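You operate a simulated robot arm through the tools that you are given. There is no shell and no other tool. Be economical: measure what you need, move in short steps, check, and stop when the job is done.

You are at the controls of a simulated two-armed robot. One attempt, no reset.

TASK
Wipe up the spill on the table top with the orange towel there and put it back.
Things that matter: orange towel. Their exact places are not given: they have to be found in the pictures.

It is judged by the outcome, as a careful person would: the job done as asked, and still so three seconds after it is handed in. It fails if anything else is knocked over, pushed out of place, dropped, spilled or broken. Flat cloth is picked up by pressing the open fingertips on it (5 to 10 N) and closing them slowly along it; thin cloth reads only 2 to 8 mm in the jaws.

THE ROBOT
Two 7-joint arms with two-finger parallel grippers on one trunk, on a base that drives. Base frame: it is fixed to the floor where the robot stands at the start and does not move with it; the origin is under the middle of the robot, x ahead of it, y to its left, z up. Readings come in m, rad, newtons and seconds.
The left shoulder is at the start at [0.07, 0.134, 1.201], the right one opposite. Payload 1.57 kg a hand.
The tool frame of a hand sits at the grasp point between the pads (the TCP): z along the fingers, y along the line on which they close. The tips reach 0.03 m beyond it. Largest opening 0.08 m; finger width 0.017, thickness 0.012; the body of the gripper, 0.04 by 0.082 m, starts 0.08 m behind the TCP.
Orientation is that of the tool frame in the base frame, as a unit quaternion [w, x, y, z]. With the fingers straight down and closing along the base's y, the tool's x points along the base's -x, its y along +y and its z along -z.

THE INTERFACE
- The arms move only by the tool arm_command. It takes "left_targets", "right_targets" or both (then of equal length, played together; a hand with none holds still); each is a list that holds one entry, the list of rows, each a list of 7 numbers: the shift along the tool's x, y, z in units of 20 mm (1.0 is 20 mm), then the turn, a rotation vector about the tool's x, y, z in units of 6 degrees (1.0 is 6 degrees), then the finger opening in cm, from 0 to 8. In form: [[[dx, dy, dz, wx, wy, wz, fingers], ...]]. A call has 1 to 10 rows; each row shifts and turns the commanded pose from where the row before left it, along the tool's axes as they then stand. A call with a number of a shift or a turn outside -1 to 1 is refused whole. A row lasts 0.2 s, in which the tool goes at most 0.05 m and 0.15 rad; a call with a longer step from one row to the next is refused whole, and so is a gripper value outside its range. A pose out of reach is approached as far as the arm can. The call stops where the force on the tool passes 40 N (or 10 N more than at its start, if that is more) or the arm is blocked; 0.2 s more then pass. Each finger travels about 0.153 m/s and halts on what it meets, pressing with about 29 N; the grip force reading is that of the motor and also rises with nothing between the fingers. The clock runs only during rows and for 0.2 s after the last one: add rows that do not move to give the fingers time. It gives the time, the measured TCP pose, the force on the tool (base axes), the opening and the grip force at its end, in the units of the frame above (readings bear some noise).
- Cameras (640 x 400 px; columns grow to the right, rows downward): "scene" is now at [0.123, 0.0271, 1.4106]; the picture's right is [0.34, -0.94, 0.00], its down [-0.71, -0.25, -0.66] and it looks along [0.62, 0.22, -0.75] (base axes); focal length 270 px, centre (320, 200). "left" rides on the left gripper at [0.072, 0.007, -0.122] in its tool frame; the picture's right is [-0.09, 1.00, 0.00], its down [-0.84, -0.08, -0.54] and it looks along [-0.54, -0.05, 0.84] (tool axes); focal length 238 px, centre (320, 200). "right" rides on the right gripper at [0.072, -0.007, -0.122] in its tool frame; the picture's right is [0.09, 1.00, 0.00], its down [-0.84, 0.08, -0.54] and it looks along [-0.54, 0.05, 0.84] (tool axes); focal length 238 px, centre (320, 200).
- snapshot(camera): a new picture of that camera. It takes no simulated time.
- slide_trunk(by): slides the trunk up (or, below 0, down) by that many m; the arms and the scene camera ride with it, the base frame stays. It gives what a move gives, with no picture.
- base_move(legs): drives the robot by 1 to 6 legs, each [ahead, left, turn to the left] in m, m and rad, along the robot's own axes; the way and the turn of a leg run together, so that a leg with both is an arc; at most 1.5 m and 3.142 rad a leg. The arms and the cameras ride along, it lands a little off, and it stops where it bumps. It gives what a move gives.
- head_to(pan, tilt): turns the head with the scene camera to pan (to the left, within 1.501 rad either way) and tilt (down, from -0.506 to 1.204), counted from straight ahead of the robot. It gives what a move gives.
- pixel_to_xyz(camera, pixels): for up to 12 pixels [column, row] of the newest picture of that camera ("zoom" is the newest enlarged one), the place [x, y, z] in the base frame of the surface seen there, good to about 0.002 m. It takes no simulated time.
- inspect(camera, box): a new picture of the part [left, top, right, bottom] of that camera's present view, enlarged. It takes no simulated time.
- finish_job(): hands the job in; it is judged then, once.

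Work in short steps. Measure before you move; look again where a grasp or a placing could have gone wrong, and mend it. You have 80 turns and 78 pictures in all, those below and enlarged ones among them. Open the grippers and draw the arms clear of the work before you hand the job in, unless the task says otherwise; then end with one line.

The tools are called after "Call:" as name(argument=value, ...) on one line, values as JSON. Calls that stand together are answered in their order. arm_command: Moves the arms, as the interface text tells. Its arguments: {"type":"object","properties":{"left_targets":{"type":"array"},"right_targets":{"type":"array"}},"required":[]} The other tools are called the same way: slide_trunk (by) slides the trunk up or down; base_move (legs) drives the base; head_to (pan, tilt) turns the head that bears the scene camera; snapshot (camera) takes a picture; pixel_to_xyz (camera, pixels) gives the place of the surface under pixels of a picture; inspect (camera, box) takes an enlarged picture of a part of a camera's view; finish_job () hands the job in.

At the start:

```text
clock: 0.0
left_ee_pos: [0.3913, 0.3709, 1.175]
left_tool_rot: [-0.001, 0.0, 1.0, 0.0]
left_contact_force: [-0.1, 0.5, -0.7]
left_finger_gap: 0.08
left_finger_force: 0.1
right_ee_pos: [0.3891, -0.0105, 1.1243]
right_tool_rot: [0.0, 0.0, 1.0, 0.0]
right_contact_force: [0.0, -0.1, 0.0]
right_finger_gap: 0.0801
right_finger_force: 0.1
trunk travel left (down, up): [-0.775, 0.165]
robot x, y, heading: [0.0045, 0.0018, -0.001]
head pan, tilt: [0.344, 0.853]
```

scene: 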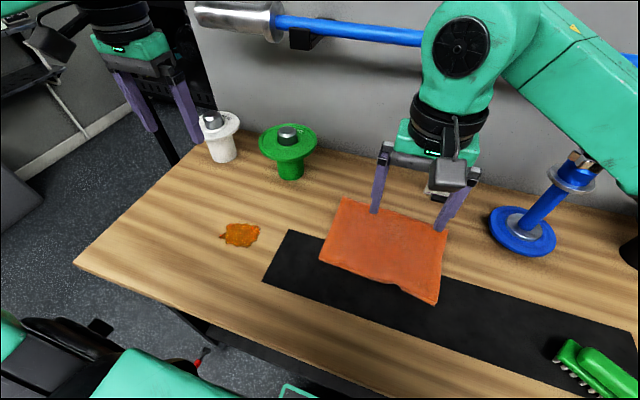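
right: 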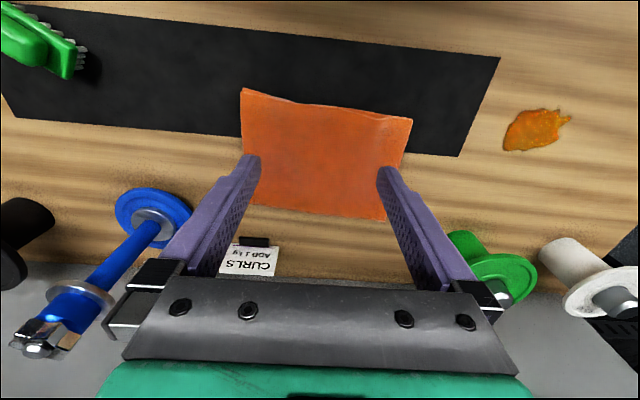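
left: 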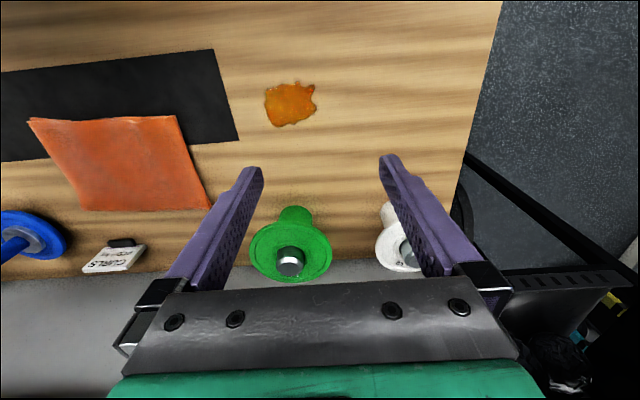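

The scene shows the towel (corners about (345,198), (447,235), (435,303), (320,260)) and the spill near (240,235). I measure these first.

Call:
pixel_to_xyz(camera="scene", pixels=[[345, 200], [445, 236], [434, 301], [322, 259], [385, 250], [240, 235], [221, 237], [258, 229], [240, 246], [232, 224], [290, 175], [290, 215]])

Call:
pixel_to_xyz(camera="right", pixels=[[243, 92], [410, 120], [385, 218], [250, 200], [320, 150], [540, 130], [505, 148], [570, 118], [250, 260], [320, 107]])

Call:
inspect(camera="scene", box=[200, 120, 480, 320])

```text
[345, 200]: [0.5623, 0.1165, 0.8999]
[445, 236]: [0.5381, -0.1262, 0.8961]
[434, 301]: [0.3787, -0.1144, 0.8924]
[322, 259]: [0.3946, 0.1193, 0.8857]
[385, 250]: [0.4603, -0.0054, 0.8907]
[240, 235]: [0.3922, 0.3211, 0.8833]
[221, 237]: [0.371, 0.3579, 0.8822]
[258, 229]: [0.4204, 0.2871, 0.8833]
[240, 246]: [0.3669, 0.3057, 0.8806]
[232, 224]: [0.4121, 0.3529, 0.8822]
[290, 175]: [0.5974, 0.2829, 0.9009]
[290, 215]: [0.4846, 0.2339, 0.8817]
```

```text
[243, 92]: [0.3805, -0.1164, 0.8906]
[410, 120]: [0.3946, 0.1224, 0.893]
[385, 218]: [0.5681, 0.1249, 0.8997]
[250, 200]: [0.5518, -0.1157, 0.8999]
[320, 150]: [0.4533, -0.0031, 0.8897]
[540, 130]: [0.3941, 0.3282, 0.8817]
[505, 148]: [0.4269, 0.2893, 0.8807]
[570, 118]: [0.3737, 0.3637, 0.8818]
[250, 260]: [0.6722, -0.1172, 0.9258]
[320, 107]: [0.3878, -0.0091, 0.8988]
```

```text
2.00 times, centred on (340, 220) of scene
```

zoom: 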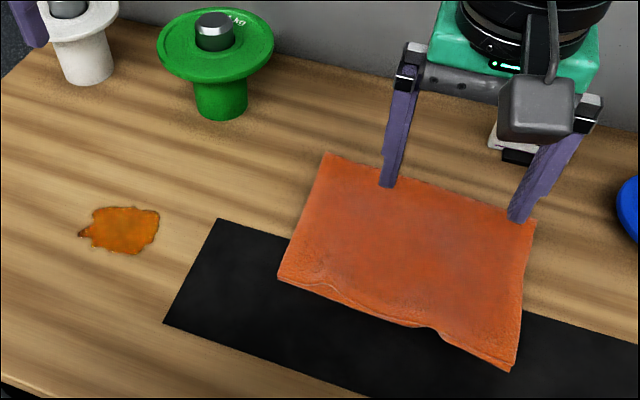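

The table is at z≈0.881 here and the towel spans x 0.38–0.565, y −0.12–0.12. The spill sits around (0.395, 0.32). I'll grip both side edges of the towel, one hand on each, starting by bringing the hands above it.

Call:
arm_command(left_targets=[[[-0.4, -1, 0.5, 0, 0, 0, 6], [-0.4, -1, 0.5, 0, 0, 0, 6], [-0.4, -1, 0.5, 0, 0, 0, 6], [-0.4, -1, 0.5, 0, 0, 0, 6], [-0.4, -1, 0.5, 0, 0, 0, 6], [-0.4, -1, 0.5, 0, 0, 0, 6], [-0.4, -1, 0.5, 0, 0, 0, 6], [-0.4, -1, 0.5, 0, 0, 0, 6], [-0.4, -1, 0.5, 0, 0, 0, 6], [-0.1, -1, 0.5, 0, 0, 0, 6]]], right_targets=[[[-0.36, -0.33, 0.62, 0, 0, 0, 6], [-0.36, -0.33, 0.62, 0, 0, 0, 6], [-0.36, -0.33, 0.62, 0, 0, 0, 6], [-0.36, -0.33, 0.62, 0, 0, 0, 6], [-0.36, -0.33, 0.62, 0, 0, 0, 6], [-0.36, -0.33, 0.62, 0, 0, 0, 6], [-0.36, -0.33, 0.62, 0, 0, 0, 6], [-0.36, -0.33, 0.62, 0, 0, 0, 6], [-0.36, -0.33, 0.62, 0, 0, 0, 6], [-0.36, -0.33, 0.62, 0, 0, 0, 6]]])

Call:
pixel_to_xyz(camera="scene", pixels=[[160, 296], [80, 262], [230, 325], [280, 258], [310, 135], [265, 150]])

```text
clock: 2.2
left_ee_pos: [0.4651, 0.1702, 1.0762]
left_tool_rot: [-0.001, 0.0, 1.0, 0.001]
left_contact_force: [0.3, -0.5, 0.5]
left_finger_gap: 0.06
left_finger_force: 0.0
right_ee_pos: [0.4616, -0.0778, 0.9978]
right_tool_rot: [-0.001, -0.001, 1.0, 0.001]
right_contact_force: [0.3, -0.3, 0.1]
right_finger_gap: 0.06
right_finger_force: 0.1
trunk travel left (down, up): [-0.775, 0.165]
robot x, y, heading: [-0.0017, 0.0007, 0.002]
head pan, tilt: [0.344, 0.853]
```

```text
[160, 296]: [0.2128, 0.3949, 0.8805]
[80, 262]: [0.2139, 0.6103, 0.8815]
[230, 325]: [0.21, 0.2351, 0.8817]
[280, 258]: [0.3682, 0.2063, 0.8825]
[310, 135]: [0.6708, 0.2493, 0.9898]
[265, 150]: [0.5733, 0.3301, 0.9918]
```

Both hands are well placed. Next, the left hand goes over the towel's left edge and both come down to z≈0.95.

Call:
arm_command(left_targets=[[[0, -0.75, 1, 0, 0, 0, 6], [0, -0.75, 1, 0, 0, 0, 6], [0, -0.75, 1, 0, 0, 0, 6], [0, -0.75, 1, 0, 0, 0, 6], [0, -0.75, 1, 0, 0, 0, 6], [0, -0.75, 1, 0, 0, 0, 6]]], right_targets=[[[0, 0, 0.35, 0, 0, 0, 6], [0, 0, 0.35, 0, 0, 0, 6], [0, 0, 0.35, 0, 0, 0, 6], [0, 0, 0.35, 0, 0, 0, 6], [0, 0, 0.35, 0, 0, 0, 6], [0, 0, 0.35, 0, 0, 0, 6]]])

Call:
snapshot(camera="scene")

```text
clock: 3.6
left_ee_pos: [0.4524, 0.0965, 0.9615]
left_tool_rot: [0.001, 0.0, 1.0, -0.001]
left_contact_force: [-0.3, 0.5, -1.0]
left_finger_gap: 0.0599
left_finger_force: 0.1
left hand out of reach, approached as far as the arm can: row 5, 6
right_ee_pos: [0.4613, -0.0756, 0.9562]
right_tool_rot: [0.0, 0.0, 1.0, 0.0]
right_contact_force: [0.4, -1.0, -0.7]
right_finger_gap: 0.0599
right_finger_force: 0.0
trunk travel left (down, up): [-0.775, 0.165]
robot x, y, heading: [-0.0012, -0.0005, 0.002]
head pan, tilt: [0.344, 0.853]
```

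```text
73 pictures are left
```

scene: 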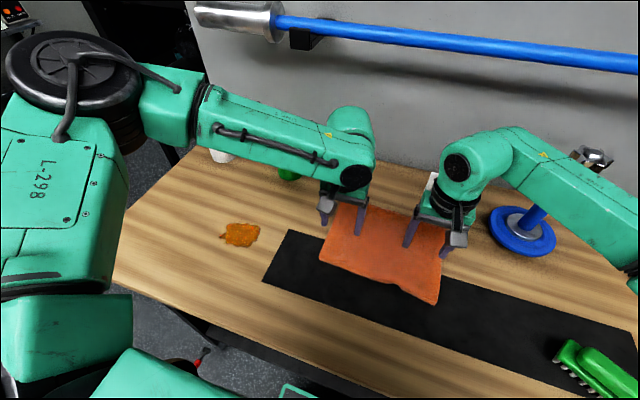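

The left hand falls slightly short, at x 0.452, y 0.0965. That still lies over the towel's left edge, so I test a descent there, pulled back a little, while the right hand approaches contact.

Call:
arm_command(left_targets=[[[0.6, 0.3, 0.5, 0, 0, 0, 6], [0.6, 0, 0.5, 0, 0, 0, 6], [0, 0, 0.4, 0, 0, 0, 5]]], right_targets=[[[0, 0, 0.5, 0, 0, 0, 6], [0.3, 0, 0.5, 0, 0, 0, 6], [0.5, 0, 0.3, 0, 0, 0, 5]]])

```text
clock: 4.4
left_ee_pos: [0.4295, 0.1026, 0.9348]
left_tool_rot: [0.0, 0.0, 1.0, 0.0]
left_contact_force: [-0.3, 0.4, -0.2]
left_finger_gap: 0.05
left_finger_force: 0.0
right_ee_pos: [0.4455, -0.077, 0.9316]
right_tool_rot: [0.0, 0.001, 1.0, 0.0]
right_contact_force: [-0.4, 0.2, 0.3]
right_finger_gap: 0.0501
right_finger_force: 0.0
trunk travel left (down, up): [-0.775, 0.165]
robot x, y, heading: [-0.0032, -0.0003, 0.002]
head pan, tilt: [0.344, 0.853]
```

The left hand descends without trouble, but its outer finger is past the towel edge at y≈0.12. I shift it 20 mm inward and lower both hands toward contact.

Call:
arm_command(left_targets=[[[0, -0.9, 0, 0, 0, 0, 5], [0, 0, 0.4, 0, 0, 0, 5], [0, 0, 0.3, 0, 0, 0, 5]]], right_targets=[[[0, 0, 0, 0, 0, 0, 5], [0, 0, 0.3, 0, 0, 0, 5], [0, 0, 0.2, 0, 0, 0, 5]]])

Call:
inspect(camera="scene", box=[260, 180, 480, 320])

```text
clock: 5.2
left_ee_pos: [0.4221, 0.0944, 0.9271]
left_tool_rot: [0.0, 0.0, 1.0, -0.001]
left_contact_force: [0.5, -0.6, 0.2]
left_finger_gap: 0.0499
left_finger_force: 0.1
left hand out of reach, approached as far as the arm can: row 1, 2
right_ee_pos: [0.4456, -0.0766, 0.9209]
right_tool_rot: [0.0, 0.0, 1.0, 0.001]
right_contact_force: [-0.9, 0.3, 0.5]
right_finger_gap: 0.0497
right_finger_force: 0.1
trunk travel left (down, up): [-0.775, 0.165]
robot x, y, heading: [-0.0022, -0.001, -0.001]
head pan, tilt: [0.344, 0.853]
```

```text
2.86 times, centred on (370, 250) of scene
```

zoom: 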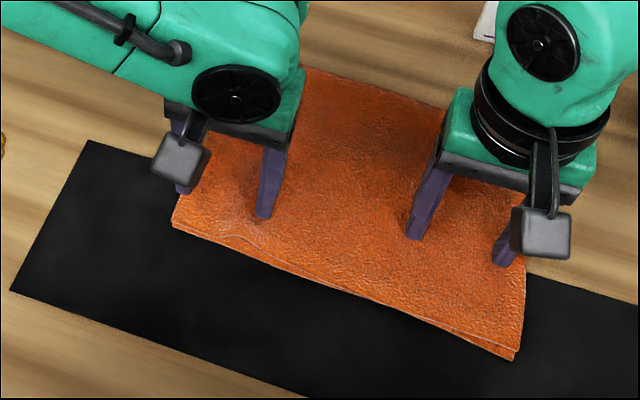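

The left arm can't reach any further inward here. I'll raise the hands slightly and drive the base 0.08 m to the right, so the towel and spill sit better for the left arm.

Call:
arm_command(left_targets=[[[0, 0.5, -1, 0, 0, 0, 5], [0, 1, -1, 0, 0, 0, 5], [0, 1, -1, 0, 0, 0, 5]]], right_targets=[[[0, 0, -1, 0, 0, 0, 5], [0, 0, -1, 0, 0, 0, 5], [0, 0, -1, 0, 0, 0, 5]]])

Call:
base_move(legs=[[0, -0.08, 0]])

Call:
snapshot(camera="scene")

```text
clock: 6.0
left_ee_pos: [0.423, 0.1439, 0.9859]
left_tool_rot: [0.0, 0.001, 1.0, -0.001]
left_contact_force: [-0.2, 0.1, 0.4]
left_finger_gap: 0.05
left_finger_force: 0.0
right_ee_pos: [0.4451, -0.076, 0.9815]
right_tool_rot: [0.0, 0.001, 1.0, 0.0]
right_contact_force: [-0.3, -0.5, -0.2]
right_finger_gap: 0.0501
right_finger_force: 0.0
trunk travel left (down, up): [-0.775, 0.165]
robot x, y, heading: [-0.0033, -0.002, -0.005]
head pan, tilt: [0.344, 0.853]
```

```text
clock: 7.1
left_ee_pos: [0.4238, 0.0657, 0.9849]
left_tool_rot: [-0.001, 0.0, 1.0, -0.001]
left_contact_force: [0.4, 0.8, -0.9]
left_finger_gap: 0.0501
left_finger_force: 0.1
right_ee_pos: [0.4456, -0.1542, 0.9814]
right_tool_rot: [0.0, 0.0, 1.0, -0.002]
right_contact_force: [-1.0, 0.6, 0.2]
right_finger_gap: 0.0502
right_finger_force: 0.1
trunk travel left (down, up): [-0.775, 0.165]
robot x, y, heading: [0.0006, -0.0828, 0.003]
head pan, tilt: [0.344, 0.853]
```

```text
71 pictures are left
```

scene: 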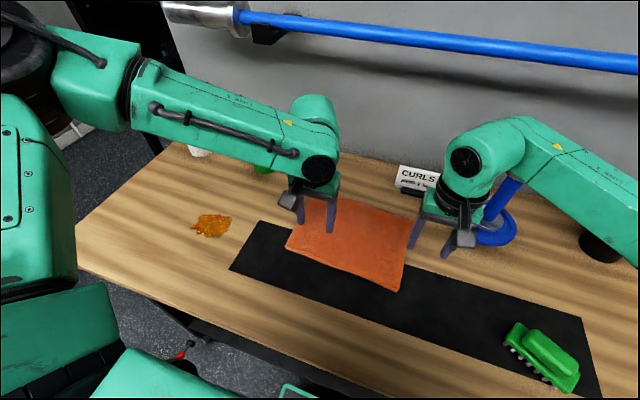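

The base shift worked. Now both hands go to x≈0.455, y = ±0.083, just above the cloth.

Call:
arm_command(left_targets=[[[-0.4, 0.2, 0, 0, 0, 0, 5], [-0.4, 0.2, 0.6, 0, 0, 0, 5], [-0.4, 0.2, 0.7, 0, 0, 0, 5], [-0.4, 0.2, 0.7, 0, 0, 0, 5], [0, 0, 0.7, 0, 0, 0, 5]]], right_targets=[[[-0.2, 0.9, 0, 0, 0, 0, 5], [-0.2, 0.9, 0.6, 0, 0, 0, 5], [-0.1, 0.9, 0.7, 0, 0, 0, 5], [0, 0.85, 0.7, 0, 0, 0, 5], [0, 0, 0.5, 0, 0, 0, 5]]])

Call:
inspect(camera="scene", box=[240, 170, 460, 310])

```text
clock: 8.3
left_ee_pos: [0.4567, 0.08, 0.9311]
left_tool_rot: [0.0, 0.0, 1.0, 0.0]
left_contact_force: [-0.1, -0.9, 0.0]
left_finger_gap: 0.05
left_finger_force: 0.1
right_ee_pos: [0.4554, -0.085, 0.9309]
right_tool_rot: [0.0, 0.0, 1.0, -0.001]
right_contact_force: [-0.8, 0.5, 0.5]
right_finger_gap: 0.0501
right_finger_force: 0.0
trunk travel left (down, up): [-0.775, 0.165]
robot x, y, heading: [0.0027, -0.0793, 0.0]
head pan, tilt: [0.344, 0.853]
```

```text
2.86 times, centred on (350, 240) of scene
```

zoom: 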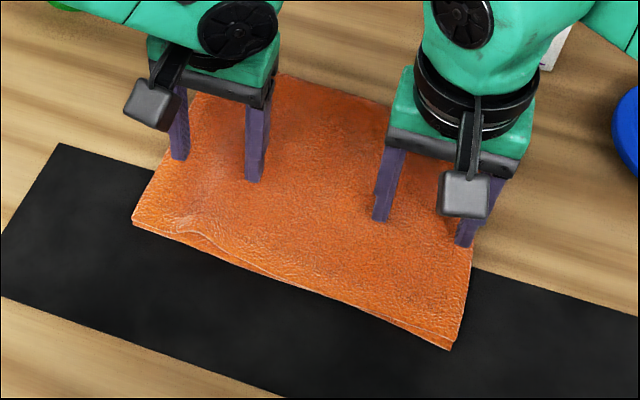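

Both hands are placed just inside the two edges. I lower them in small steps until they press on the cloth.

Call:
arm_command(left_targets=[[[0, 0, 0.2, 0, 0, 0, 5], [0, 0, 0.2, 0, 0, 0, 5], [0, 0, 0.15, 0, 0, 0, 5], [0, 0, 0.15, 0, 0, 0, 5], [0, 0, 0, 0, 0, 0, 5]]], right_targets=[[[0, 0, 0.2, 0, 0, 0, 5], [0, 0, 0.2, 0, 0, 0, 5], [0, 0, 0.15, 0, 0, 0, 5], [0, 0, 0.15, 0, 0, 0, 5], [0, 0, 0, 0, 0, 0, 5]]])

```text
clock: 9.5
left_ee_pos: [0.4559, 0.0791, 0.9182]
left_tool_rot: [0.0, 0.0, 1.0, 0.0]
left_contact_force: [0.5, 1.2, 2.2]
left_finger_gap: 0.05
left_finger_force: 0.0
right_ee_pos: [0.4545, -0.0857, 0.9175]
right_tool_rot: [0.0, 0.001, 1.0, 0.001]
right_contact_force: [0.5, -1.0, 3.4]
right_finger_gap: 0.0496
right_finger_force: 0.0
trunk travel left (down, up): [-0.775, 0.165]
robot x, y, heading: [-0.0043, -0.0771, -0.005]
head pan, tilt: [0.344, 0.853]
```

The contact force is 2–3 N. I press a little more, aiming for 5–10 N.

Call:
arm_command(left_targets=[[[0, 0, 0.15, 0, 0, 0, 5], [0, 0, 0.1, 0, 0, 0, 5], [0, 0, 0, 0, 0, 0, 5]]], right_targets=[[[0, 0, 0.15, 0, 0, 0, 5], [0, 0, 0.05, 0, 0, 0, 5], [0, 0, 0, 0, 0, 0, 5]]])

```text
clock: 10.3
left_ee_pos: [0.4548, 0.0791, 0.9154]
left_tool_rot: [0.004, 0.0, 1.0, 0.001]
left_contact_force: [3.8, 3.2, 20.3]
left_finger_gap: 0.05
left_finger_force: 0.0
right_ee_pos: [0.4527, -0.0857, 0.9156]
right_tool_rot: [0.003, 0.0, 1.0, 0.001]
right_contact_force: [4.3, 1.6, 13.8]
right_finger_gap: 0.0497
right_finger_force: 0.0
trunk travel left (down, up): [-0.775, 0.165]
robot x, y, heading: [-0.0023, -0.0779, 0.0]
head pan, tilt: [0.344, 0.853]
```

That is a little too hard (20 and 14 N). I ease off and close slowly along the cloth.

Call:
arm_command(left_targets=[[[0, 0, -0.1, 0, 0, 0, 5], [0, 0, 0, 0, 0, 0, 4.5], [0, 0, 0, 0, 0, 0, 4], [0, 0, 0, 0, 0, 0, 3.5], [0, 0, 0, 0, 0, 0, 3], [0, 0, 0, 0, 0, 0, 2.4], [0, 0, 0, 0, 0, 0, 1.8], [0, 0, 0, 0, 0, 0, 1.2], [0, 0, 0, 0, 0, 0, 0.6], [0, 0, 0, 0, 0, 0, 0]]], right_targets=[[[0, 0, -0.05, 0, 0, 0, 5], [0, 0, 0, 0, 0, 0, 4.5], [0, 0, 0, 0, 0, 0, 4], [0, 0, 0, 0, 0, 0, 3.5], [0, 0, 0, 0, 0, 0, 3], [0, 0, 0, 0, 0, 0, 2.4], [0, 0, 0, 0, 0, 0, 1.8], [0, 0, 0, 0, 0, 0, 1.2], [0, 0, 0, 0, 0, 0, 0.6], [0, 0, 0, 0, 0, 0, 0]]])

Call:
inspect(camera="scene", box=[240, 170, 460, 310])

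```text
clock: 12.5
left_ee_pos: [0.4543, 0.0777, 0.9169]
left_tool_rot: [0.001, 0.001, 1.0, -0.001]
left_contact_force: [-1.4, -15.2, 5.4]
left_finger_gap: 0.0079
left_finger_force: 26.9
right_ee_pos: [0.4524, -0.0847, 0.9161]
right_tool_rot: [0.002, -0.001, 1.0, 0.001]
right_contact_force: [0.0, 15.7, 13.7]
right_finger_gap: 0.0085
right_finger_force: 27.3
trunk travel left (down, up): [-0.775, 0.165]
robot x, y, heading: [0.0025, -0.0805, -0.001]
head pan, tilt: [0.344, 0.853]
```

```text
2.86 times, centred on (350, 240) of scene
```

zoom: 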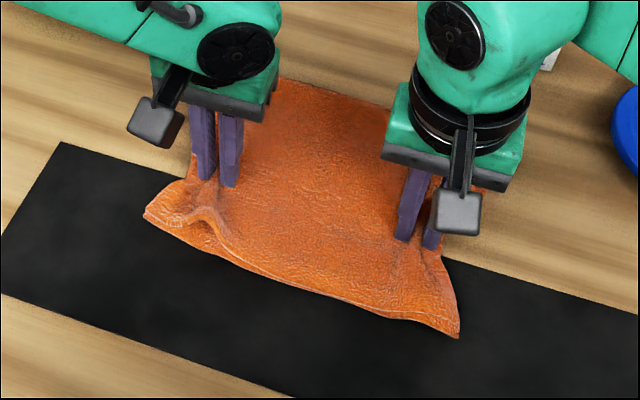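

Both hands hold the cloth (8 mm in the jaws), with about 15 N of tension between them. I relieve the tension, lift 6 mm and pull the towel left toward the spill with both hands together.

Call:
arm_command(left_targets=[[[0, -0.15, -0.3, 0, 0, 0, 0], [0.1, 0.5, 0, 0, 0, 0, 0], [0.25, 0.8, 0, 0, 0, 0, 0], [0.25, 0.8, 0, 0, 0, 0, 0], [0.25, 0.8, 0, 0, 0, 0, 0], [0.25, 0.8, 0, 0, 0, 0, 0]]], right_targets=[[[0, 0.15, -0.35, 0, 0, 0, 0], [0.1, 0.5, 0, 0, 0, 0, 0], [0.25, 0.8, 0, 0, 0, 0, 0], [0.25, 0.8, 0, 0, 0, 0, 0], [0.25, 0.8, 0, 0, 0, 0, 0], [0.25, 0.8, 0, 0, 0, 0, 0]]])

Call:
snapshot(camera="scene")

```text
clock: 13.9
left_ee_pos: [0.4346, 0.1539, 0.9201]
left_tool_rot: [0.0, 0.0, 1.0, -0.001]
left_contact_force: [-0.3, -7.0, 0.8]
left_finger_gap: 0.0074
left_finger_force: 26.7
right_ee_pos: [0.434, -0.0068, 0.9224]
right_tool_rot: [0.0, 0.001, 1.0, -0.001]
right_contact_force: [1.1, 6.5, -0.1]
right_finger_gap: 0.0082
right_finger_force: 27.4
trunk travel left (down, up): [-0.775, 0.165]
robot x, y, heading: [0.0022, -0.0806, -0.002]
head pan, tilt: [0.344, 0.853]
```

```text
68 pictures are left
```

scene: 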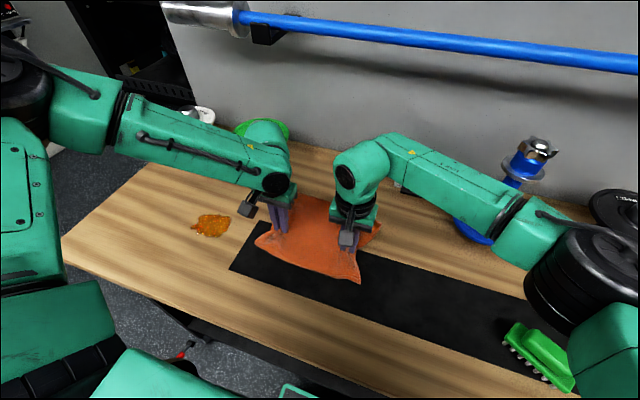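

The towel is following well. I keep pulling until the left pinch is over the spill.

Call:
arm_command(left_targets=[[[0.22, 0.85, 0, 0, 0, 0, 0], [0.22, 0.85, 0, 0, 0, 0, 0], [0.22, 0.85, 0, 0, 0, 0, 0], [0.22, 0.85, 0, 0, 0, 0, 0], [0.22, 0.85, 0.05, 0, 0, 0, 0], [0.22, 0.85, 0.05, 0, 0, 0, 0], [0.22, 0.85, 0.05, 0, 0, 0, 0]]], right_targets=[[[0.22, 0.85, 0, 0, 0, 0, 0], [0.22, 0.85, 0, 0, 0, 0, 0], [0.22, 0.85, 0, 0, 0, 0, 0], [0.22, 0.85, 0, 0, 0, 0, 0], [0.22, 0.85, 0, 0, 0, 0, 0], [0.22, 0.85, 0, 0, 0, 0, 0], [0.22, 0.85, 0, 0, 0, 0, 0]]])

Call:
snapshot(camera="scene")

```text
clock: 15.5
left_ee_pos: [0.4027, 0.2693, 0.9181]
left_tool_rot: [0.0, 0.001, 1.0, -0.002]
left_contact_force: [0.4, -16.0, 1.7]
left_finger_gap: 0.0076
left_finger_force: 27.1
right_ee_pos: [0.4027, 0.1055, 0.9222]
right_tool_rot: [0.0, -0.001, 1.0, 0.003]
right_contact_force: [1.3, 14.9, 0.0]
right_finger_gap: 0.0082
right_finger_force: 27.6
right hand out of reach, approached as far as the arm can: row 7
trunk travel left (down, up): [-0.775, 0.165]
robot x, y, heading: [0.0027, -0.0811, -0.005]
head pan, tilt: [0.344, 0.853]
```

```text
67 pictures are left
```

scene: 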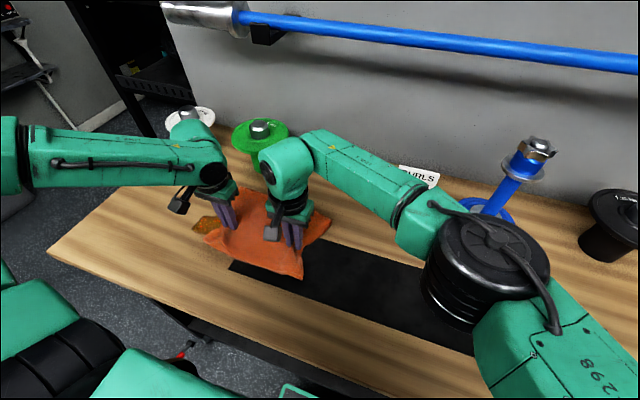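

The right arm is at its reach limit, so I drive the base left 0.06 m. That carries both hands and the towel over the spill.

Call:
arm_command(left_targets=[[[0, -0.2, 0.1, 0, 0, 0, 0]]])

Call:
base_move(legs=[[0, 0.06, 0]])

Call:
snapshot(camera="scene")

```text
clock: 15.9
left_ee_pos: [0.4035, 0.2657, 0.9168]
left_tool_rot: [0.0, -0.001, 1.0, -0.001]
left_contact_force: [0.2, -13.1, 3.8]
left_finger_gap: 0.0075
left_finger_force: 26.7
right_ee_pos: [0.4032, 0.1048, 0.9207]
right_tool_rot: [0.0, 0.0, 1.0, 0.001]
right_contact_force: [-0.1, 13.6, -0.1]
right_finger_gap: 0.0082
right_finger_force: 27.2
trunk travel left (down, up): [-0.775, 0.165]
robot x, y, heading: [0.0016, -0.0789, 0.002]
head pan, tilt: [0.344, 0.853]
```

```text
clock: 16.8
left_ee_pos: [0.4024, 0.3227, 0.9165]
left_tool_rot: [-0.002, 0.0, 1.0, 0.001]
left_contact_force: [-0.8, -16.6, 4.5]
left_finger_gap: 0.0077
left_finger_force: 26.5
right_ee_pos: [0.4041, 0.1624, 0.9205]
right_tool_rot: [0.0, 0.0, 1.0, 0.001]
right_contact_force: [-0.3, 12.2, 0.0]
right_finger_gap: 0.0084
right_finger_force: 27.1
trunk travel left (down, up): [-0.775, 0.165]
robot x, y, heading: [-0.0044, -0.0152, -0.002]
head pan, tilt: [0.344, 0.853]
```

```text
66 pictures are left
```

scene: 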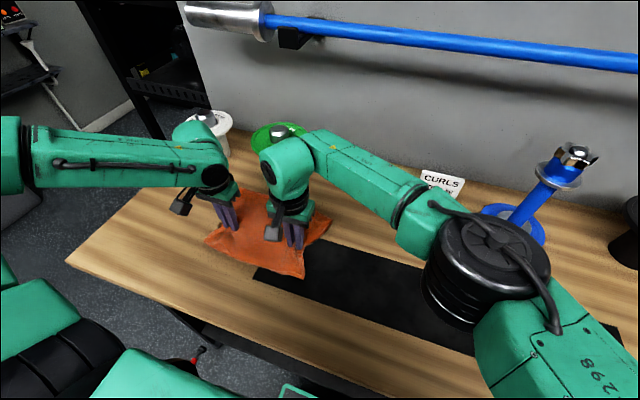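

The spill is now under the towel. I go 0.04 m further left so the whole patch is covered, then press the left hand and rub back and forth with both hands together.

Call:
base_move(legs=[[0, 0.04, 0]])

Call:
arm_command(left_targets=[[[0, 0, 0.15, 0, 0, 0, 0], [0.8, 0, 0, 0, 0, 0, 0], [0.8, 0, 0, 0, 0, 0, 0], [-0.8, 0, 0, 0, 0, 0, 0], [-0.8, 0, 0, 0, 0, 0, 0], [-0.7, 0, 0, 0, 0, 0, 0], [-0.7, 0, 0, 0, 0, 0, 0], [0.7, 0, 0, 0, 0, 0, 0], [0.7, 0, 0, 0, 0, 0, 0]]], right_targets=[[[0, 0, 0.15, 0, 0, 0, 0], [0.8, 0, 0, 0, 0, 0, 0], [0.8, 0, 0, 0, 0, 0, 0], [-0.8, 0, 0, 0, 0, 0, 0], [-0.8, 0, 0, 0, 0, 0, 0], [-0.7, 0, 0, 0, 0, 0, 0], [-0.7, 0, 0, 0, 0, 0, 0], [0.7, 0, 0, 0, 0, 0, 0], [0.7, 0, 0, 0, 0, 0, 0]]])

Call:
snapshot(camera="scene")

```text
clock: 17.7
left_ee_pos: [0.4026, 0.3624, 0.9173]
left_tool_rot: [-0.002, 0.001, 1.0, 0.0]
left_contact_force: [-1.2, -12.9, 4.3]
left_finger_gap: 0.0073
left_finger_force: 27.0
right_ee_pos: [0.4035, 0.202, 0.9218]
right_tool_rot: [0.0, 0.001, 1.0, 0.001]
right_contact_force: [0.6, 10.3, -0.5]
right_finger_gap: 0.0082
right_finger_force: 27.2
trunk travel left (down, up): [-0.775, 0.165]
robot x, y, heading: [-0.0007, 0.0205, 0.001]
head pan, tilt: [0.344, 0.853]
```

```text
clock: 19.7
left_ee_pos: [0.4031, 0.3638, 0.9149]
left_tool_rot: [0.0, 0.003, 1.0, -0.003]
left_contact_force: [3.5, -24.8, 15.2]
left_finger_gap: 0.0079
left_finger_force: 27.3
right_ee_pos: [0.39, 0.1975, 0.9181]
right_tool_rot: [0.001, 0.001, 1.0, 0.003]
right_contact_force: [3.0, 23.9, 2.8]
right_finger_gap: 0.0084
right_finger_force: 27.1
right hand out of reach, approached as far as the arm can: row 6, 7
trunk travel left (down, up): [-0.775, 0.165]
robot x, y, heading: [0.0018, 0.0226, 0.004]
head pan, tilt: [0.344, 0.853]
```

```text
65 pictures are left
```

scene: 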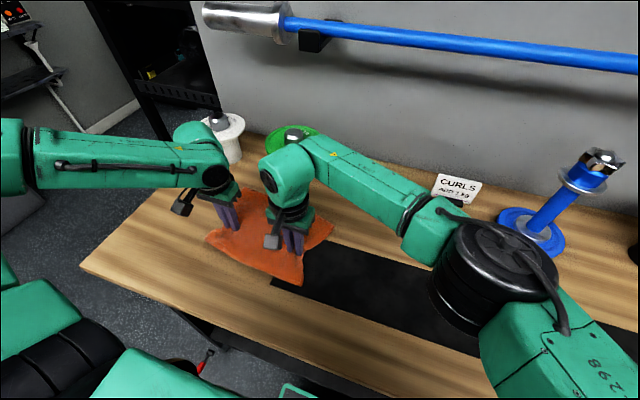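

I relieve the tension, then rub sideways with the base and draw right to look at the spill area.

Call:
arm_command(left_targets=[[[0, -0.3, 0.05, 0, 0, 0, 0], [0, -0.1, 0, 0, 0, 0, 0]]])

Call:
base_move(legs=[[0, -0.07, 0], [0, 0.06, 0], [0, -0.17, 0]])

Call:
snapshot(camera="scene")

```text
clock: 20.3
left_ee_pos: [0.4023, 0.3586, 0.9151]
left_tool_rot: [0.002, 0.001, 1.0, 0.001]
left_contact_force: [1.8, 1.4, 30.6]
left_finger_gap: 0.0079
left_finger_force: 27.2
right_ee_pos: [0.3908, 0.1983, 0.9177]
right_tool_rot: [0.002, 0.002, 1.0, 0.0]
right_contact_force: [2.0, 12.0, 2.2]
right_finger_gap: 0.0082
right_finger_force: 27.0
trunk travel left (down, up): [-0.775, 0.165]
robot x, y, heading: [0.0033, 0.0193, -0.009]
head pan, tilt: [0.344, 0.853]
```

```text
clock: 21.0
left_ee_pos: [0.4037, 0.3505, 0.916]
left_tool_rot: [0.003, 0.001, 1.0, 0.0]
left_contact_force: [-5.3, -5.7, 9.0]
left_finger_gap: 0.0072
left_finger_force: 27.0
right_ee_pos: [0.3919, 0.1937, 0.9176]
right_tool_rot: [0.002, 0.001, 1.0, 0.003]
right_contact_force: [-0.2, 5.0, 1.5]
right_finger_gap: 0.0082
right_finger_force: 26.8
trunk travel left (down, up): [-0.775, 0.165]
robot x, y, heading: [0.0015, 0.0155, -0.006]
head pan, tilt: [0.344, 0.853]
stopped in leg 1: the force on the tool passed its limit (the readings are from after the stop); the commanded pose is now the measured one
```

```text
64 pictures are left
```

scene: 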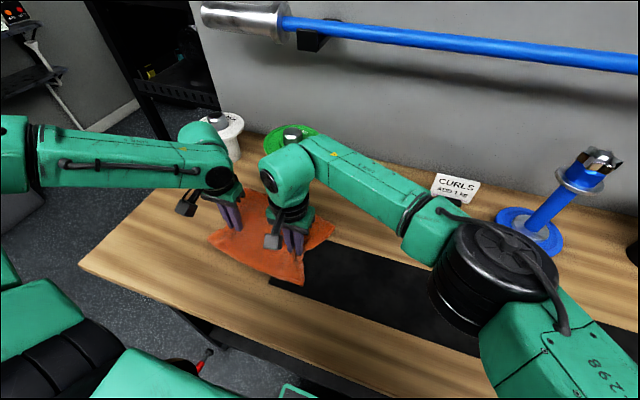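

Pressing was too strong for sideways driving. The force is now 9 N, so I ease up by 1 mm and try the sideways strokes again.

Call:
arm_command(left_targets=[[[0, 0, -0.06, 0, 0, 0, 0], [0, 0, 0, 0, 0, 0, 0]]])

Call:
base_move(legs=[[0, -0.06, 0], [0, 0.06, 0], [0, -0.17, 0]])

Call:
snapshot(camera="scene")

```text
clock: 21.6
left_ee_pos: [0.4041, 0.3499, 0.917]
left_tool_rot: [0.003, 0.002, 1.0, 0.0]
left_contact_force: [-1.8, -7.1, 4.9]
left_finger_gap: 0.0074
left_finger_force: 26.6
right_ee_pos: [0.3916, 0.1932, 0.9184]
right_tool_rot: [0.0, 0.0, 1.0, 0.002]
right_contact_force: [0.1, 6.7, 1.8]
right_finger_gap: 0.0079
right_finger_force: 26.9
trunk travel left (down, up): [-0.775, 0.165]
robot x, y, heading: [0.0004, 0.0165, -0.003]
head pan, tilt: [0.344, 0.853]
```

```text
clock: 24.2
left_ee_pos: [0.4041, 0.1837, 0.9164]
left_tool_rot: [0.002, 0.002, 1.0, 0.0]
left_contact_force: [0.4, -5.5, 4.9]
left_finger_gap: 0.0075
left_finger_force: 26.3
right_ee_pos: [0.3919, 0.0258, 0.9177]
right_tool_rot: [0.002, 0.0, 1.0, 0.001]
right_contact_force: [1.2, 8.3, 1.7]
right_finger_gap: 0.0082
right_finger_force: 27.0
trunk travel left (down, up): [-0.775, 0.165]
robot x, y, heading: [-0.0004, -0.1531, -0.001]
head pan, tilt: [0.344, 0.853]
```

```text
63 pictures are left
```

scene: 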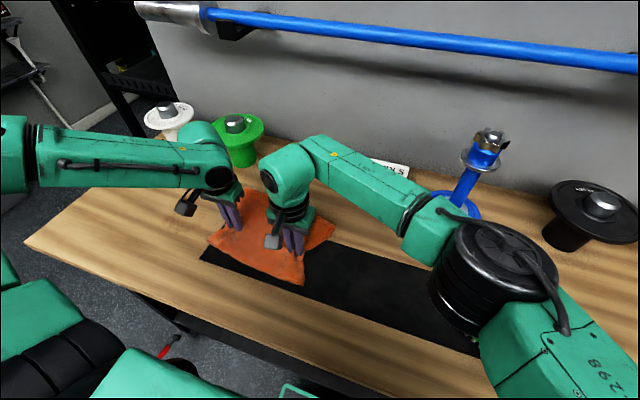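

The area left of the towel looks clean, so I inspect it up close with the scene and left cameras.

Call:
inspect(camera="scene", box=[80, 160, 300, 300])

Call:
snapshot(camera="left")

Call:
pixel_to_xyz(camera="scene", pixels=[[165, 225], [140, 225], [190, 225]])

```text
2.86 times, centred on (190, 230) of scene
```

zoom: 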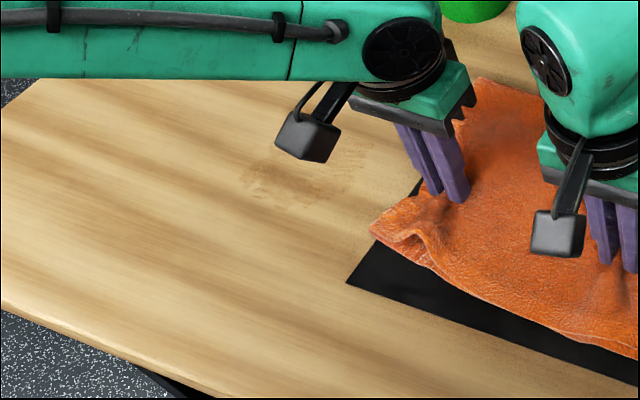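

```text
61 pictures are left
```

left: 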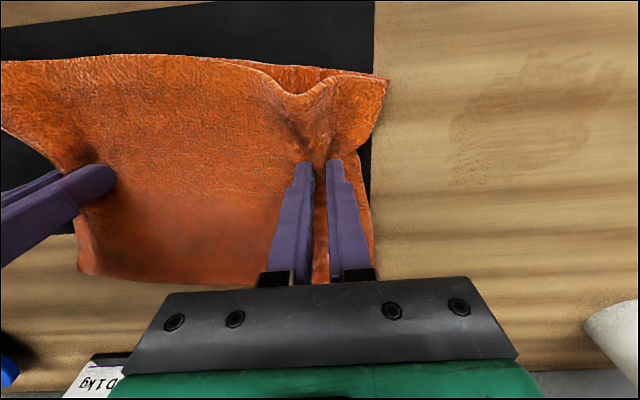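

```text
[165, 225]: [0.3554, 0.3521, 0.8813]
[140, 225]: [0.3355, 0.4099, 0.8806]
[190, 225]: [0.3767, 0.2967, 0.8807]
```

The spill is almost gone, but a faint stain remains (left camera about (450–620, 65–185)). I measure it and wipe again.

Call:
pixel_to_xyz(camera="left", pixels=[[450, 140], [620, 80], [530, 120], [490, 185], [540, 60], [600, 130]])

Call:
base_move(legs=[[0, 0.17, 0], [0, -0.06, 0], [0, 0.06, 0]])

```text
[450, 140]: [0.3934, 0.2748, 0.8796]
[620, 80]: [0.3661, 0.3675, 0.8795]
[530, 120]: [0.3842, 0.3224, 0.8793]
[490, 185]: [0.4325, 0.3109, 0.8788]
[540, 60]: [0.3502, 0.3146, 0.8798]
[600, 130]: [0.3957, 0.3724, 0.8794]
```

```text
clock: 26.8
left_ee_pos: [0.4032, 0.3602, 0.9169]
left_tool_rot: [0.003, 0.001, 1.0, 0.0]
left_contact_force: [-1.6, -9.4, 6.2]
left_finger_gap: 0.0072
left_finger_force: 26.4
right_ee_pos: [0.3917, 0.2015, 0.9164]
right_tool_rot: [0.001, 0.0, 1.0, 0.002]
right_contact_force: [0.9, 5.3, 2.3]
right_finger_gap: 0.0078
right_finger_force: 26.8
trunk travel left (down, up): [-0.775, 0.165]
robot x, y, heading: [0.0033, 0.0269, 0.002]
head pan, tilt: [0.344, 0.853]
```

I press slightly more and rub in a serpentine over the stain (x 0.35–0.43, y 0.27–0.37), using the base so both hands stay in step.

Call:
arm_command(left_targets=[[[0, 0, 0.05, 0, 0, 0, 0], [0, 0, 0, 0, 0, 0, 0]]])

Call:
base_move(legs=[[-0.05, 0, 0], [0, -0.03, 0], [0.05, 0, 0], [0, -0.03, 0], [-0.05, 0, 0], [0, -0.03, 0]])

```text
clock: 27.4
left_ee_pos: [0.404, 0.3592, 0.9157]
left_tool_rot: [0.003, 0.001, 1.0, 0.0]
left_contact_force: [-0.4, -5.8, 8.9]
left_finger_gap: 0.0074
left_finger_force: 26.4
right_ee_pos: [0.3912, 0.2016, 0.9166]
right_tool_rot: [0.001, -0.001, 1.0, 0.003]
right_contact_force: [0.7, 5.7, 1.9]
right_finger_gap: 0.0083
right_finger_force: 26.6
trunk travel left (down, up): [-0.775, 0.165]
robot x, y, heading: [-0.0029, 0.0255, 0.0]
head pan, tilt: [0.344, 0.853]
```

```text
clock: 30.7
left_ee_pos: [0.3504, 0.27, 0.915]
left_tool_rot: [0.006, 0.0, 1.0, -0.001]
left_contact_force: [1.9, -6.8, 8.9]
left_finger_gap: 0.0075
left_finger_force: 25.9
right_ee_pos: [0.3413, 0.1124, 0.9177]
right_tool_rot: [0.002, -0.001, 1.0, 0.002]
right_contact_force: [1.0, 6.3, 2.2]
right_finger_gap: 0.0082
right_finger_force: 26.5
trunk travel left (down, up): [-0.775, 0.165]
robot x, y, heading: [-0.0477, -0.0688, 0.004]
head pan, tilt: [0.344, 0.853]
```

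That completed cleanly. I run another pass back and then draw off to the right to look.

Call:
base_move(legs=[[0.05, 0, 0], [-0.02, 0.1, 0], [0, -0.1, 0], [-0.02, 0.1, 0], [0, -0.1, 0], [0.04, 0.1, 0]])

Call:
base_move(legs=[[0, -0.19, 0]])

Call:
snapshot(camera="left")

Call:
inspect(camera="scene", box=[80, 160, 300, 300])

```text
clock: 35.4
left_ee_pos: [0.4008, 0.3692, 0.9157]
left_tool_rot: [0.004, -0.001, 1.0, -0.001]
left_contact_force: [-0.5, -6.7, 9.2]
left_finger_gap: 0.0074
left_finger_force: 26.8
right_ee_pos: [0.3894, 0.2123, 0.9183]
right_tool_rot: [0.001, -0.001, 1.0, 0.002]
right_contact_force: [0.8, 5.8, 2.7]
right_finger_gap: 0.0081
right_finger_force: 27.2
trunk travel left (down, up): [-0.775, 0.165]
robot x, y, heading: [-0.0025, 0.0355, 0.004]
head pan, tilt: [0.344, 0.853]
```

```text
clock: 37.0
left_ee_pos: [0.4009, 0.1806, 0.9161]
left_tool_rot: [0.004, -0.001, 1.0, -0.001]
left_contact_force: [0.2, -4.6, 6.8]
left_finger_gap: 0.0076
left_finger_force: 27.0
right_ee_pos: [0.3911, 0.023, 0.9186]
right_tool_rot: [0.001, -0.002, 1.0, 0.003]
right_contact_force: [0.6, 6.2, 1.9]
right_finger_gap: 0.0083
right_finger_force: 27.3
trunk travel left (down, up): [-0.775, 0.165]
robot x, y, heading: [-0.0029, -0.1558, 0.004]
head pan, tilt: [0.344, 0.853]
```

```text
60 pictures are left
```

left: 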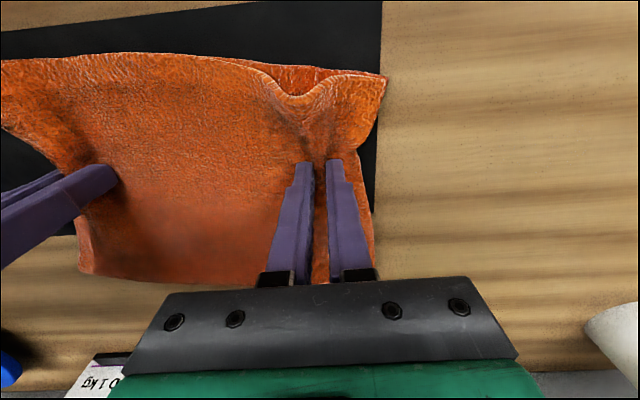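

```text
2.86 times, centred on (190, 230) of scene
```

zoom: 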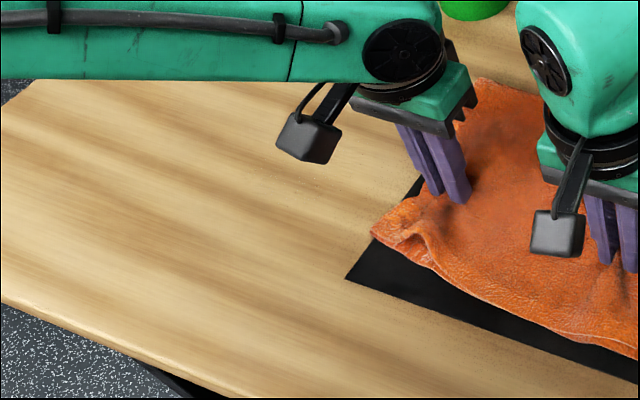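

The stain is gone. Now I return the towel: the left pinch goes back to (0.454, 0.078) and the right to (0.452, −0.085), held slightly raised on the way.

Call:
arm_command(left_targets=[[[0, 0, -0.3, 0, 0, 0, 0], [-0.44, -0.86, 0, 0, 0, 0, 0], [-0.44, -0.86, 0, 0, 0, 0, 0], [-0.44, -0.86, 0, 0, 0, 0, 0], [-0.44, -0.86, 0, 0, 0, 0, 0], [-0.44, -0.86, 0, 0, 0, 0, 0], [-0.44, -0.86, 0, 0, 0, 0, 0], [0, 0, 0, 0, 0, 0, 0]]], right_targets=[[[0, 0, -0.2, 0, 0, 0, 0], [-0.51, -0.88, 0, 0, 0, 0, 0], [-0.51, -0.88, 0, 0, 0, 0, 0], [-0.51, -0.88, 0, 0, 0, 0, 0], [-0.51, -0.88, 0, 0, 0, 0, 0], [-0.51, -0.88, 0, 0, 0, 0, 0], [-0.51, -0.88, 0, 0, 0, 0, 0], [0, 0, 0, 0, 0, 0, 0]]])

Call:
snapshot(camera="scene")

```text
clock: 38.8
left_ee_pos: [0.4551, 0.0796, 0.9219]
left_tool_rot: [0.004, -0.001, 1.0, -0.002]
left_contact_force: [-0.1, -5.5, -0.5]
left_finger_gap: 0.0072
left_finger_force: 27.0
right_ee_pos: [0.4537, -0.0793, 0.9215]
right_tool_rot: [0.0, -0.002, 1.0, 0.002]
right_contact_force: [0.6, 5.5, -0.2]
right_finger_gap: 0.0083
right_finger_force: 27.1
trunk travel left (down, up): [-0.775, 0.165]
robot x, y, heading: [-0.0021, -0.1557, 0.001]
head pan, tilt: [0.344, 0.853]
```

```text
58 pictures are left
```

scene: 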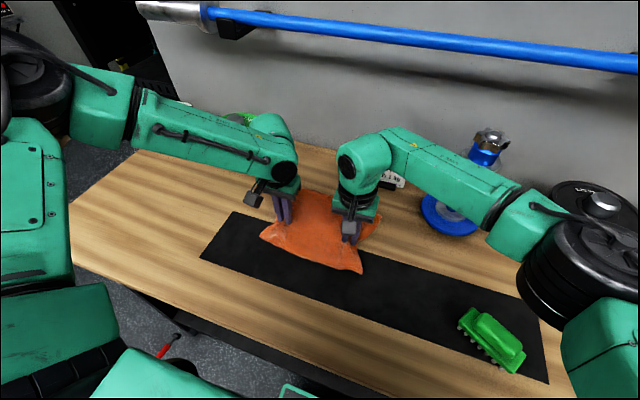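

The towel is back at its place. I lower the hands 4 mm, open slowly to 5 cm to spread the folds out again, and lift.

Call:
arm_command(left_targets=[[[0, 0, 0.2, 0, 0, 0, 0], [0, 0, 0.05, 0, 0, 0, 0.8], [0, 0, 0, 0, 0, 0, 1.5], [0, 0, 0, 0, 0, 0, 2.5], [0, 0, 0, 0, 0, 0, 3.5], [0, 0, 0, 0, 0, 0, 4.5], [0, 0, 0, 0, 0, 0, 5], [0, 0, -0.4, 0, 0, 0, 5], [0, 0, -0.8, 0, 0, 0, 5], [0, 0, -1, 0, 0, 0, 5]]], right_targets=[[[0, -0.1, 0.2, 0, 0, 0, 0], [0, 0, 0.05, 0, 0, 0, 0.8], [0, 0, 0, 0, 0, 0, 1.5], [0, 0, 0, 0, 0, 0, 2.5], [0, 0, 0, 0, 0, 0, 3.5], [0, 0, 0, 0, 0, 0, 4.5], [0, 0, 0, 0, 0, 0, 5], [0, 0, -0.4, 0, 0, 0, 5], [0, 0, -0.8, 0, 0, 0, 5], [0, 0, -1, 0, 0, 0, 5]]])

Call:
arm_command(left_targets=[[[0, 0.5, -1, 0, 0, 0, 5], [0, 1, -1, 0, 0, 0, 5], [0, 1, -1, 0, 0, 0, 5], [0, 1, -1, 0, 0, 0, 5], [0, 1, -1, 0, 0, 0, 5], [0, 1, -1, 0, 0, 0, 5], [0, 1, -1, 0, 0, 0, 5]]], right_targets=[[[0, 0, -1, 0, 0, 0, 5], [0, 0, -1, 0, 0, 0, 5], [0.5, 0, -1, 0, 0, 0, 5], [0.5, 0, -1, 0, 0, 0, 5], [0.5, 0, -1, 0, 0, 0, 5], [0.5, 0, -1, 0, 0, 0, 5], [0.5, 0, -1, 0, 0, 0, 5]]])

Call:
snapshot(camera="scene")

Call:
snapshot(camera="right")

Call:
snapshot(camera="left")

```text
clock: 41.0
left_ee_pos: [0.4536, 0.079, 0.9609]
left_tool_rot: [0.004, -0.001, 1.0, -0.001]
left_contact_force: [0.5, 0.0, -0.5]
left_finger_gap: 0.0501
left_finger_force: 0.0
right_ee_pos: [0.4515, -0.0842, 0.9604]
right_tool_rot: [0.0, -0.002, 1.0, 0.001]
right_contact_force: [-0.9, 0.5, 0.0]
right_finger_gap: 0.0499
right_finger_force: 0.0
trunk travel left (down, up): [-0.775, 0.165]
robot x, y, heading: [-0.0016, -0.1585, 0.006]
head pan, tilt: [0.344, 0.853]
```

```text
clock: 42.5
left_ee_pos: [0.4508, 0.21, 1.0996]
left_tool_rot: [0.003, -0.001, 1.0, -0.002]
left_contact_force: [0.2, 0.7, 0.3]
left_finger_gap: 0.0499
left_finger_force: 0.1
right_ee_pos: [0.4003, -0.0813, 1.0999]
right_tool_rot: [0.001, -0.002, 1.0, 0.002]
right_contact_force: [-0.5, 0.0, 0.2]
right_finger_gap: 0.0498
right_finger_force: 0.1
trunk travel left (down, up): [-0.775, 0.165]
robot x, y, heading: [-0.0011, -0.1546, 0.004]
head pan, tilt: [0.344, 0.853]
```

```text
57 pictures are left
```

scene: 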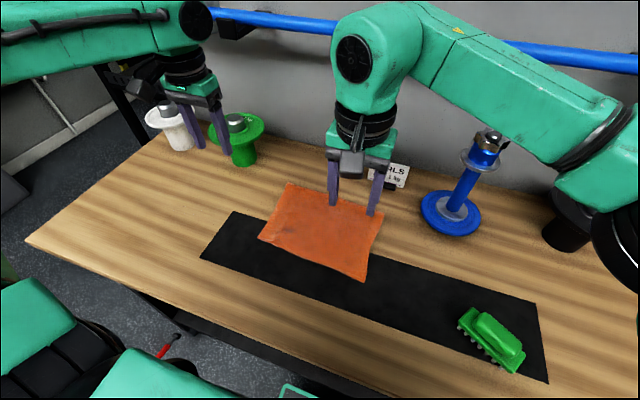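

```text
56 pictures are left
```

right: 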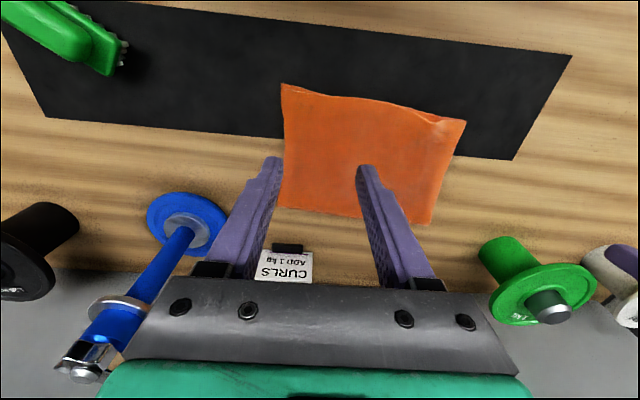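

```text
55 pictures are left
```

left: 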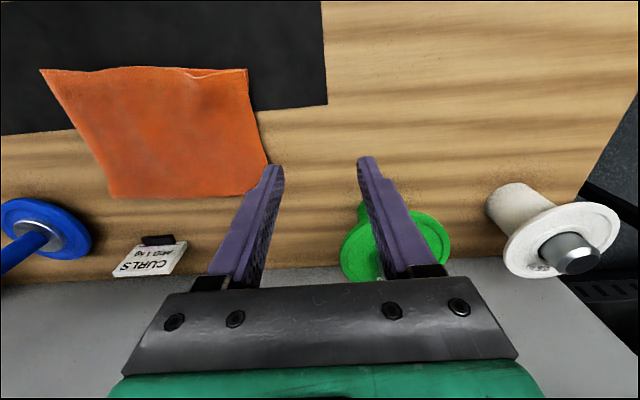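

The towel lies flat and the table looks clean. I check the towel's corners against the start and look closely at the spill area.

Call:
pixel_to_xyz(camera="scene", pixels=[[289, 186], [382, 214], [364, 279], [260, 238]])

Call:
inspect(camera="scene", box=[110, 180, 240, 260])

Call:
inspect(camera="left", box=[320, 0, 600, 180])

```text
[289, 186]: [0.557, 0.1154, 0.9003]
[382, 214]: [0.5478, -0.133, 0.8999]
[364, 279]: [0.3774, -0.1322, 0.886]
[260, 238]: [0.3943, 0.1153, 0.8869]
```

```text
4.92 times, centred on (175, 220) of scene
```

zoom: 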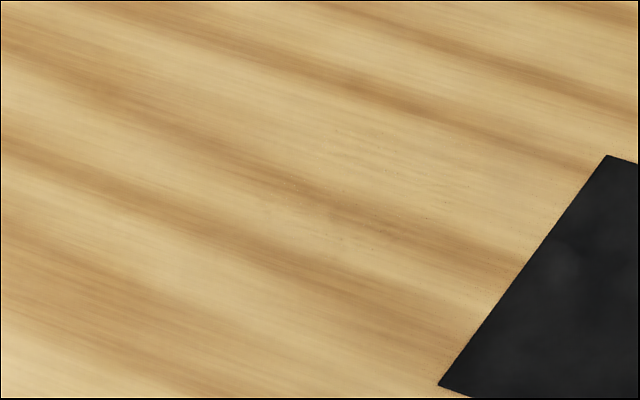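

```text
2.22 times, centred on (460, 90) of left
```

zoom: 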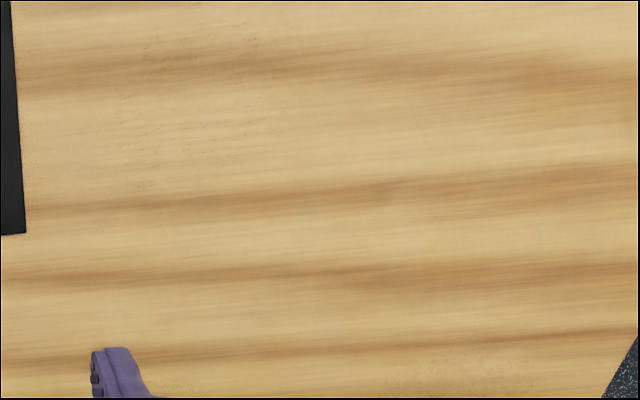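

The table is clean and the towel is within about 1 cm of where it began, lying flat. I draw both arms up and back, with the grippers open, before handing in.

Call:
arm_command(left_targets=[[[0, 0, -1, 0, 0, 0, 8], [0.7, 0.5, -1, 0, 0, 0, 8], [0.7, 1, -1, 0, 0, 0, 8], [0.7, 1, -1, 0, 0, 0, 8], [0.7, 1, 0, 0, 0, 0, 8], [0, 0, 0, 0, 0, 0, 8]]], right_targets=[[[0, 0, -1, 0, 0, 0, 8], [0.5, -0.3, -1, 0, 0, 0, 8], [0.5, -0.3, -1, 0, 0, 0, 8], [0.5, -0.3, -0.5, 0, 0, 0, 8], [0.5, -0.3, 0, 0, 0, 0, 8], [0, 0, 0, 0, 0, 0, 8]]])

Call:
snapshot(camera="scene")

```text
clock: 44.0
left_ee_pos: [0.3988, 0.2774, 1.1788]
left_tool_rot: [0.004, -0.002, 1.0, -0.002]
left_contact_force: [-0.2, -0.9, 0.1]
left_finger_gap: 0.0803
left_finger_force: 0.1
right_ee_pos: [0.3632, -0.1065, 1.1679]
right_tool_rot: [0.0, -0.004, 1.0, 0.002]
right_contact_force: [0.1, -0.3, 0.4]
right_finger_gap: 0.08
right_finger_force: 0.0
trunk travel left (down, up): [-0.775, 0.165]
robot x, y, heading: [-0.0059, -0.1575, 0.006]
head pan, tilt: [0.344, 0.853]
```

```text
52 pictures are left
```

scene: 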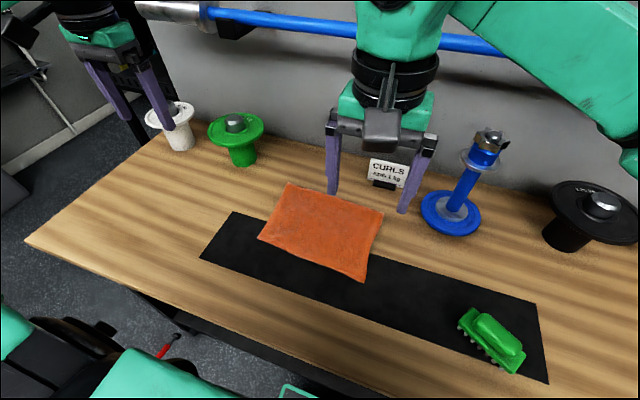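

The spill is wiped, the towel is back in place and everything else is undisturbed, so I hand the job in.

Call:
finish_job()

```text
The job is handed in.
```

I wiped up the spill with the orange towel and laid the towel back flat, within about 2 cm of where it started. Only a few barely visible specks show up close where the spill was, and nothing else on the table was disturbed.
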